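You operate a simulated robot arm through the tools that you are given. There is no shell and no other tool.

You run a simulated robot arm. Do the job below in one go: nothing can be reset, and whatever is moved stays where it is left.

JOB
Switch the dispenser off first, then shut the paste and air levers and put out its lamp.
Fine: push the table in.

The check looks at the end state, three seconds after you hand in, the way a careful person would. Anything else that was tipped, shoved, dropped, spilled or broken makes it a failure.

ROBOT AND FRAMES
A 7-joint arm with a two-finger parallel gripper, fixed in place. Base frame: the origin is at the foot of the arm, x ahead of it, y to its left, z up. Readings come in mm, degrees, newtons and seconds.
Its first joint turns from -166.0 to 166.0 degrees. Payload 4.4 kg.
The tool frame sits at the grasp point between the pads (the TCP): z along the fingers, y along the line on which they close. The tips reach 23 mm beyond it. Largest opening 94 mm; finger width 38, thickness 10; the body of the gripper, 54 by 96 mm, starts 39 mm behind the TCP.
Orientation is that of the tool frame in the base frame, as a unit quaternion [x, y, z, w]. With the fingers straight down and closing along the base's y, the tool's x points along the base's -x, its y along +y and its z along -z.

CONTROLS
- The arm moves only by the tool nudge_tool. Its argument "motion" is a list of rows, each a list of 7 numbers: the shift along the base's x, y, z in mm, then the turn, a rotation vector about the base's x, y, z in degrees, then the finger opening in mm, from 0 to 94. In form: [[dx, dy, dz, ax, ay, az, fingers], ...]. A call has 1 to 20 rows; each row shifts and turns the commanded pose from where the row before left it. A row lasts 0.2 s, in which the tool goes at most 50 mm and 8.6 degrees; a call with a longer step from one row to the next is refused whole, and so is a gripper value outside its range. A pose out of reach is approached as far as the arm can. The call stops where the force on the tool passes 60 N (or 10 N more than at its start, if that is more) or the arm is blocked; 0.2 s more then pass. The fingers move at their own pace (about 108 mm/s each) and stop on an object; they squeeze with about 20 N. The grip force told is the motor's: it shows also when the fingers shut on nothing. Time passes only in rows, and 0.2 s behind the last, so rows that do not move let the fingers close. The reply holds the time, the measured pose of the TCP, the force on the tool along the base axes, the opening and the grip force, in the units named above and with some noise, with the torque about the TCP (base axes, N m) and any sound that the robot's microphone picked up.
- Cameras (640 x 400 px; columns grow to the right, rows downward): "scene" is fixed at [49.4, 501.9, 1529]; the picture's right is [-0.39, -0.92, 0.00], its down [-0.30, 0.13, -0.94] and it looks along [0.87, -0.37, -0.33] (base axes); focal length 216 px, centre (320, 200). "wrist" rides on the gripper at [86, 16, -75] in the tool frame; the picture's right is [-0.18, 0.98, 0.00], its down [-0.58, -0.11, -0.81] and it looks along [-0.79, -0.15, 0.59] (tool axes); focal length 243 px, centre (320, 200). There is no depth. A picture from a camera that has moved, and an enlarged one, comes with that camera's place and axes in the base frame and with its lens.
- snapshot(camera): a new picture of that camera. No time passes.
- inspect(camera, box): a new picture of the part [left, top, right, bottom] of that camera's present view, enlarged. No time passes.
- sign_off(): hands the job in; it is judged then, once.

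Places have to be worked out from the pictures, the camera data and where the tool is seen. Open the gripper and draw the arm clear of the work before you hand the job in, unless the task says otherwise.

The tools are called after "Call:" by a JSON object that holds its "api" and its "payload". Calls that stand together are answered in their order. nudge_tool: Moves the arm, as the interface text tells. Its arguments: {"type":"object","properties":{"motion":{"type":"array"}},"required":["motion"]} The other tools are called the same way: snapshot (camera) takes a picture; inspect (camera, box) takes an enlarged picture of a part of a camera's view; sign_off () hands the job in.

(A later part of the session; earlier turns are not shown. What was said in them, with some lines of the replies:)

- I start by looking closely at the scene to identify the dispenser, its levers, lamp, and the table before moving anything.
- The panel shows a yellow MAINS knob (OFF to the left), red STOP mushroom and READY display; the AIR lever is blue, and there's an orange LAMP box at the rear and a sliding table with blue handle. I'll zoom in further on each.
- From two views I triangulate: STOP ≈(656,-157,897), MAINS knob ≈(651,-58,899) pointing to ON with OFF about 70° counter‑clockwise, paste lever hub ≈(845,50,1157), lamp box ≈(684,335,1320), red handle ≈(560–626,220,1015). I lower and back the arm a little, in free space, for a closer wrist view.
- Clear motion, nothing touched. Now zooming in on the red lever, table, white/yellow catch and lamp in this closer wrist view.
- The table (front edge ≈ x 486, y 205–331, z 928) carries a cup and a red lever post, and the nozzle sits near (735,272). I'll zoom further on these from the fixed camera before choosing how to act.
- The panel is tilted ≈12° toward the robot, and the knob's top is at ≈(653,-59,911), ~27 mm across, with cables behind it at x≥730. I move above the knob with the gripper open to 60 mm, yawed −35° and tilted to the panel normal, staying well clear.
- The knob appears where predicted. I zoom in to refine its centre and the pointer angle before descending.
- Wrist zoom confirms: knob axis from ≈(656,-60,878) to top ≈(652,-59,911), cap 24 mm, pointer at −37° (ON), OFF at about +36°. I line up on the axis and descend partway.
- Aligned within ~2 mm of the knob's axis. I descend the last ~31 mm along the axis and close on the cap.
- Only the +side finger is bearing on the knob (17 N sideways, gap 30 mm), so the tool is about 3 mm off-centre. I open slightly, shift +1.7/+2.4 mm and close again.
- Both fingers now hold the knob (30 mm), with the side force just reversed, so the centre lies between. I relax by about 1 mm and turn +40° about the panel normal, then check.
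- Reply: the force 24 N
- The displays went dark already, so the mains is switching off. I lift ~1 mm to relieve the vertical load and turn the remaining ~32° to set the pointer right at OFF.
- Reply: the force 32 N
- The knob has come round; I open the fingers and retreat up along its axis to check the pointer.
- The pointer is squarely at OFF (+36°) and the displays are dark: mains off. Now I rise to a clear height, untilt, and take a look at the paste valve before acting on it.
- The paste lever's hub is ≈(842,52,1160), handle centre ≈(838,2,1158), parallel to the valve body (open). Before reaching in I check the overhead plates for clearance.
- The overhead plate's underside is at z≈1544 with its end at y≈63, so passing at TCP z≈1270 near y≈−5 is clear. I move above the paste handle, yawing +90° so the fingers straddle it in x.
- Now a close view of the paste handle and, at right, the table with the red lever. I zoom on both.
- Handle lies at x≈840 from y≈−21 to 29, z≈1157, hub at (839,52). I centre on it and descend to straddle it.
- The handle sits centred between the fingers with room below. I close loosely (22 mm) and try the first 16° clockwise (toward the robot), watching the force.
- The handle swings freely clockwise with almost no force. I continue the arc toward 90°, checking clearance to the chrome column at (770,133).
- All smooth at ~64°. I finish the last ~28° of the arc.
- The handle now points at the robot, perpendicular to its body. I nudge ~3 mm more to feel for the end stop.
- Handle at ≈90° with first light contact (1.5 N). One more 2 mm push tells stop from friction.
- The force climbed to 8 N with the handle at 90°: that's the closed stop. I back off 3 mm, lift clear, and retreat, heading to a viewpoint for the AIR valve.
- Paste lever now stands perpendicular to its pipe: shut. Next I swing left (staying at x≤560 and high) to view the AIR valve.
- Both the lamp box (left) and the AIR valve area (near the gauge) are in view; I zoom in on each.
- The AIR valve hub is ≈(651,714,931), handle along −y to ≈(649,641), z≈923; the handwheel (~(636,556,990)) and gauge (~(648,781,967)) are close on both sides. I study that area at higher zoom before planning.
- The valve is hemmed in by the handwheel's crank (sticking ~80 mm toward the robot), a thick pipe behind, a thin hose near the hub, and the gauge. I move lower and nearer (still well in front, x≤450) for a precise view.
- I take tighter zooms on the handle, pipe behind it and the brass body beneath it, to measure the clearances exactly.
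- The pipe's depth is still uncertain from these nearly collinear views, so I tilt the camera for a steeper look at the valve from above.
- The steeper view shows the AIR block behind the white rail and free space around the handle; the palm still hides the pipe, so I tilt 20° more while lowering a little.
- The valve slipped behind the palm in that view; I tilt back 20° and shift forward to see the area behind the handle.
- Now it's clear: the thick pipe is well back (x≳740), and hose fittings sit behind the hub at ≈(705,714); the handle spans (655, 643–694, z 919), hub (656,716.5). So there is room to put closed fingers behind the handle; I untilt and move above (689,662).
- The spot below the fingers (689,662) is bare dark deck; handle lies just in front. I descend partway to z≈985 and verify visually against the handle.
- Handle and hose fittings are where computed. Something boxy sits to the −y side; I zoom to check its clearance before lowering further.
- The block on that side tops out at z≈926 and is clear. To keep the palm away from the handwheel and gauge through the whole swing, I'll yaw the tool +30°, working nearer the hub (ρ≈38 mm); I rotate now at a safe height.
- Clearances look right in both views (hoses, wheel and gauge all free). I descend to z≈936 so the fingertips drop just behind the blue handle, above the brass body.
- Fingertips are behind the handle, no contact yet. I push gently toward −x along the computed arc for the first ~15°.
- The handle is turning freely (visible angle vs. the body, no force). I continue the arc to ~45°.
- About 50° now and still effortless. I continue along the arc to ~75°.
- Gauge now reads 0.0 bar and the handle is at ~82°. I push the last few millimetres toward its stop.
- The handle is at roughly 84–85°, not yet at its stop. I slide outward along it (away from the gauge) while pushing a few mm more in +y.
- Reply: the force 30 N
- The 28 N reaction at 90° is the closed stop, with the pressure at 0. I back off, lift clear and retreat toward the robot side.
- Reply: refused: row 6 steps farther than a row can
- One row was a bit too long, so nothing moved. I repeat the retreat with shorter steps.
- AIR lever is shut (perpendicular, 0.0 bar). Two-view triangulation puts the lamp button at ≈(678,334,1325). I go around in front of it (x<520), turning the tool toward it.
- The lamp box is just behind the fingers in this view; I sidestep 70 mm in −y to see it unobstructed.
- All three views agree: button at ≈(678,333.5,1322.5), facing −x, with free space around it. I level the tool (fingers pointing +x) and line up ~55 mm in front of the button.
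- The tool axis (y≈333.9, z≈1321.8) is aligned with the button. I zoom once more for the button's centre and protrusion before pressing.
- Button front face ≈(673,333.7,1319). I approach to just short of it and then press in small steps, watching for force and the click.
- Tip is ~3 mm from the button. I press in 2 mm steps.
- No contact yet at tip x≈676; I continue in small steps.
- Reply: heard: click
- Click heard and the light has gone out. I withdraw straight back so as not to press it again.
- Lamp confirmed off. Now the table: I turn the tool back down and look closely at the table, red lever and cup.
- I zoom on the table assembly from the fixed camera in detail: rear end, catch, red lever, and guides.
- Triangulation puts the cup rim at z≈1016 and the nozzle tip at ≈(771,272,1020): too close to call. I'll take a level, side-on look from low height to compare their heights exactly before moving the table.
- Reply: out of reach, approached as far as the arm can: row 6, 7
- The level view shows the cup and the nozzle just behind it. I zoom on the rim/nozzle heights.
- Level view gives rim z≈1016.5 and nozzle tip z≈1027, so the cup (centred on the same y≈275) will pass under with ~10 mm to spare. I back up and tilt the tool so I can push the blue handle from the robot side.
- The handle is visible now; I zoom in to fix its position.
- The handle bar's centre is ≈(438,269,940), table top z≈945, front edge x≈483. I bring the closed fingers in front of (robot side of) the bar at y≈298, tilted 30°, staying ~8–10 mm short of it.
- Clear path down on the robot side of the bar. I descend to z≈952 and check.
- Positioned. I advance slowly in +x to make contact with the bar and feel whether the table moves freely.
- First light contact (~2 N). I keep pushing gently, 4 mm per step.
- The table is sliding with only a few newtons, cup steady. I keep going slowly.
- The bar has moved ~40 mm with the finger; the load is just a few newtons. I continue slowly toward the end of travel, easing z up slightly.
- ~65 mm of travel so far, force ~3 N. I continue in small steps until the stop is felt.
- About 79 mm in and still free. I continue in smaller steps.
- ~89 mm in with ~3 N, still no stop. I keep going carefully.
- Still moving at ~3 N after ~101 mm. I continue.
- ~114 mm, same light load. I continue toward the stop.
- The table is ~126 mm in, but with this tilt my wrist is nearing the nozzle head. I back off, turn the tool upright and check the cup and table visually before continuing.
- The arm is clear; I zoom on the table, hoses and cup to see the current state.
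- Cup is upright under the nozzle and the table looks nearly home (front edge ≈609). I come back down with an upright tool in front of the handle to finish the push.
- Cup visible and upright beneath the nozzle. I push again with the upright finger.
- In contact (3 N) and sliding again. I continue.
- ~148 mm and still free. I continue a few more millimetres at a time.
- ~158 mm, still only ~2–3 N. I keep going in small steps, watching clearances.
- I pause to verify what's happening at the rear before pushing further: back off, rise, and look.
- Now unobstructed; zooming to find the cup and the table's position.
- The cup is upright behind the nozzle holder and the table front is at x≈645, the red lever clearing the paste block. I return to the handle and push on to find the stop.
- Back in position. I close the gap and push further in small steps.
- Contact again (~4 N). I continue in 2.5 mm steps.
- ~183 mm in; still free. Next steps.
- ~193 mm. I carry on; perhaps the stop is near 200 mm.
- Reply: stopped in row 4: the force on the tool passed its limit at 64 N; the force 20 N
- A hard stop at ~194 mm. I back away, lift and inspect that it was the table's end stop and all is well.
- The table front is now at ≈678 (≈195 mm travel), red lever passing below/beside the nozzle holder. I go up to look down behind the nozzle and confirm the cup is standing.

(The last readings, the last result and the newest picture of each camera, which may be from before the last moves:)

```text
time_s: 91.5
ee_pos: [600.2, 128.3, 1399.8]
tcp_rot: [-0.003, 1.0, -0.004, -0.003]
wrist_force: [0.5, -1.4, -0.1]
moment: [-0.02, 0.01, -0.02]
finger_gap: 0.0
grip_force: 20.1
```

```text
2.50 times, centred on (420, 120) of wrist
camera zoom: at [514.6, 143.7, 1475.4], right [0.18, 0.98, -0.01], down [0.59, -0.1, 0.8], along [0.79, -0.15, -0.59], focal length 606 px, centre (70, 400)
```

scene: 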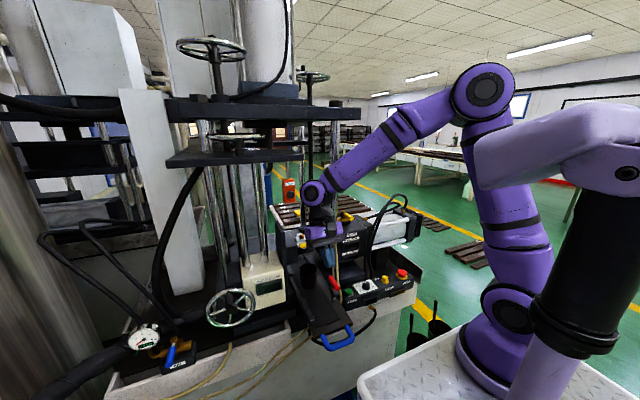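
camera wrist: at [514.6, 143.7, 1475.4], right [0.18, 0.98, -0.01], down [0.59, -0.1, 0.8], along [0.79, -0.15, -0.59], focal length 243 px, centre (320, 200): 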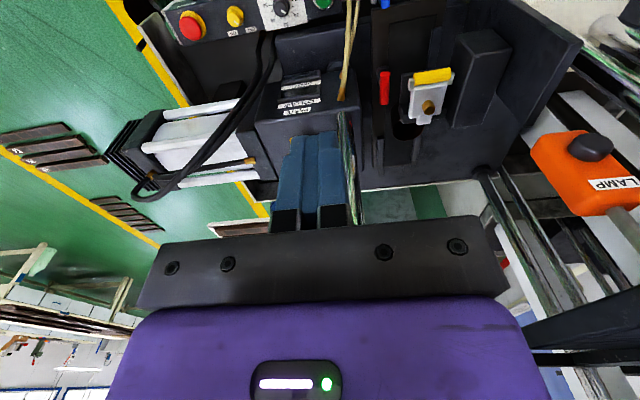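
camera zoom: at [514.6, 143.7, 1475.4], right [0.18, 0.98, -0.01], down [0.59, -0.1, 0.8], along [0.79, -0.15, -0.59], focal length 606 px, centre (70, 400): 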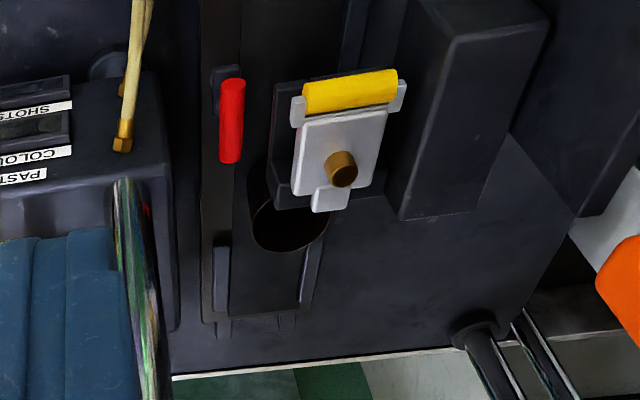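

Table is fully home at the rear stop and the cup stands upright on it. I withdraw the arm to its starting area and open the gripper.

Call:
{"api": "nudge_tool", "payload": {"motion": [[-22, -2, 18, 0, 0, 0, 0], [-22, -2, 18, 0, 0, 0, 20], [-22, -2, 18, 0, 0, 0, 50], [-22, -2, 18, 0, 0, 0, 80], [-22, -2, 18, 0, 0, 0, 94], [-22, -2, 18, 0, 0, 0, 94], [0, 0, 15, 0, 0, 0, 94], [0, 0, 0, 0, 0, 0, 94]]}}

Call:
{"api": "snapshot", "payload": {"camera": "scene"}}

Call:
{"api": "inspect", "payload": {"camera": "scene", "box": [270, 180, 430, 330]}}

Call:
{"api": "inspect", "payload": {"camera": "scene", "box": [340, 250, 430, 310]}}

Call:
{"api": "inspect", "payload": {"camera": "scene", "box": [110, 270, 270, 380]}}

Call:
{"api": "inspect", "payload": {"camera": "scene", "box": [200, 90, 400, 230]}}

Call:
{"api": "snapshot", "payload": {"camera": "wrist"}}

```text
time_s: 93.3
ee_pos: [467.2, 116.5, 1522.6]
tcp_rot: [-0.003, 1.0, -0.003, -0.003]
wrist_force: [-0.8, -0.5, 0.2]
moment: [0.0, 0.03, 0.0]
finger_gap: 94.0
grip_force: 0.1
```

```text
taken
```

scene: 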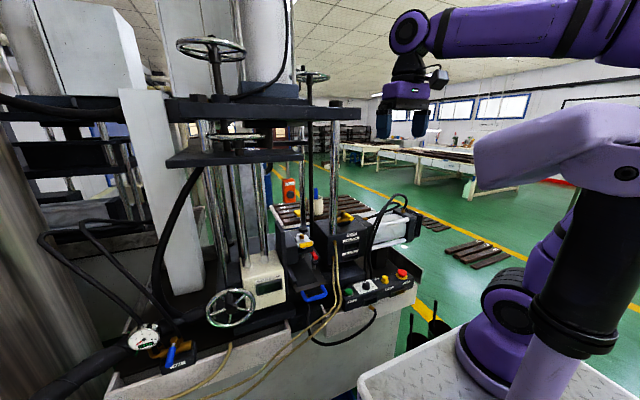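

```text
2.67 times, centred on (350, 255) of scene
camera zoom: at [49.4, 501.9, 1529.0], right [-0.39, -0.92, 0.0], down [-0.3, 0.13, -0.94], along [0.87, -0.37, -0.33], focal length 577 px, centre (240, 53)
```

zoom: 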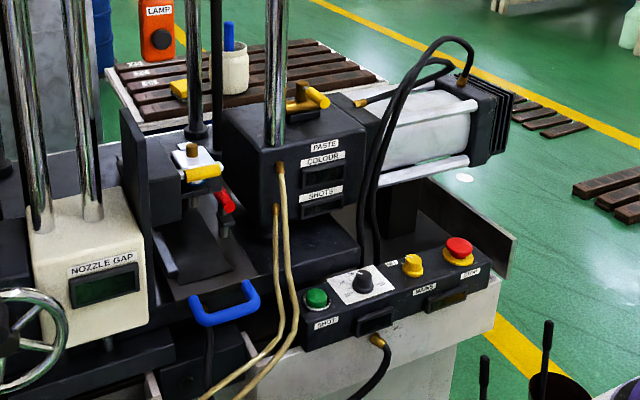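

```text
6.67 times, centred on (385, 280) of scene
camera zoom: at [49.4, 501.9, 1529.0], right [-0.39, -0.92, 0.0], down [-0.3, 0.13, -0.94], along [0.87, -0.37, -0.33], focal length 1442 px, centre (-113, -333)
```

zoom: 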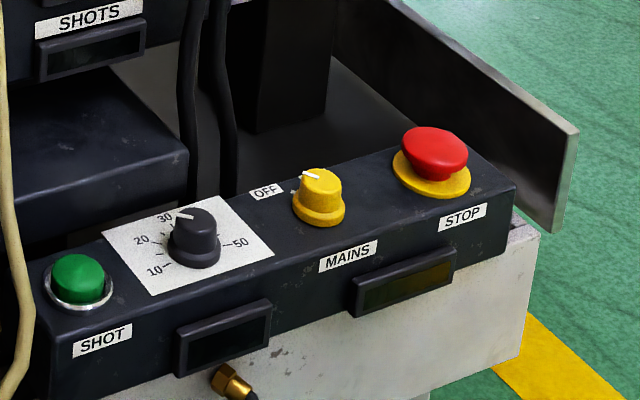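

```text
3.64 times, centred on (190, 325) of scene
camera zoom: at [49.4, 501.9, 1529.0], right [-0.39, -0.92, 0.0], down [-0.3, 0.13, -0.94], along [0.87, -0.37, -0.33], focal length 786 px, centre (793, -254)
```

zoom: 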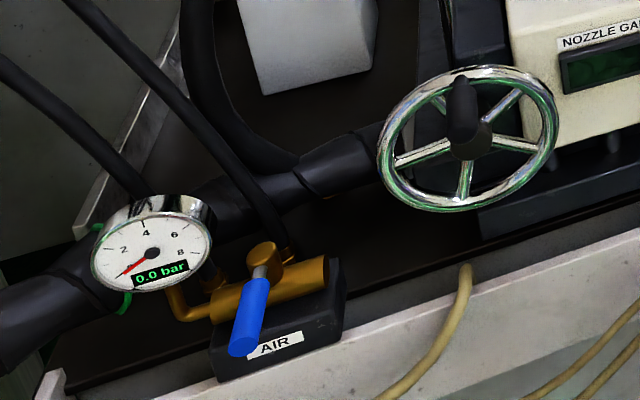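

```text
2.86 times, centred on (300, 160) of scene
camera zoom: at [49.4, 501.9, 1529.0], right [-0.39, -0.92, 0.0], down [-0.3, 0.13, -0.94], along [0.87, -0.37, -0.33], focal length 618 px, centre (377, 314)
```

zoom: 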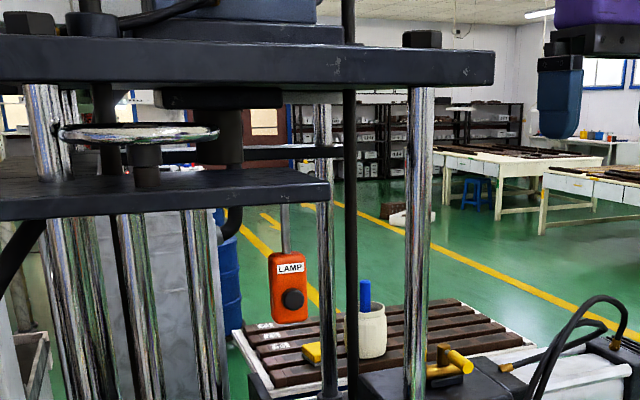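

```text
taken
camera wrist: at [381.4, 132.1, 1598.3], right [0.18, 0.98, -0.01], down [0.59, -0.1, 0.8], along [0.79, -0.15, -0.59], focal length 243 px, centre (320, 200)
```

wrist: 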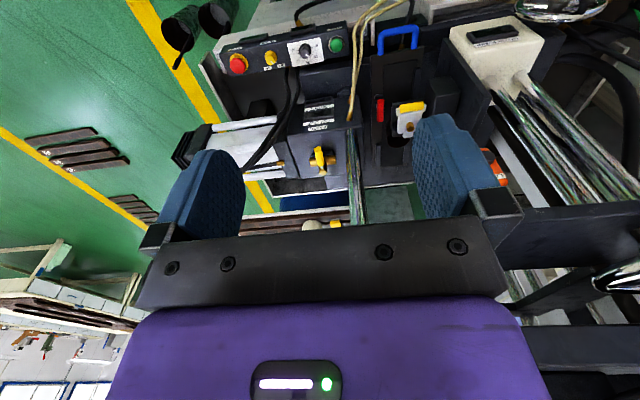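

Final check: MAINS points to OFF with dark displays, and the paste and AIR levers are across their pipes (gauge 0.0 bar). The lamp is out, the table is fully in with the cup upright, and the dial, STOP and SHOT are untouched. The gripper is open and the arm is clear, so I hand in.

Call:
{"api": "sign_off", "payload": {}}

```text
The job is handed in.
```

The dispenser is shut down and the table is pushed in, done in the order you gave. I've handed the job in but haven't seen the check's result.

- **Mains:** the MAINS knob points to OFF and all the displays are dark.
- **Paste lever:** turned 90° to its stop, so it sits across the pipe.
- **Air lever:** turned 90° to its stop, and the gauge reads 0.0 bar.
- **Lamp:** I pressed its button once, heard the click, and the light went out.
- **Table:** pushed in about 195 mm until it hit its end stop. That contact briefly reached 64 N, just over the force limit, and the push cut out. The table hasn't moved back since.

The cup on the table rode in with it. It passed under the nozzle with about 10 mm to spare and is still upright. I saw no change in the STOP button, the SHOT button, the volume dial or the nozzle handwheel.

The gripper is open and the arm is back near where it started, clear of the work.
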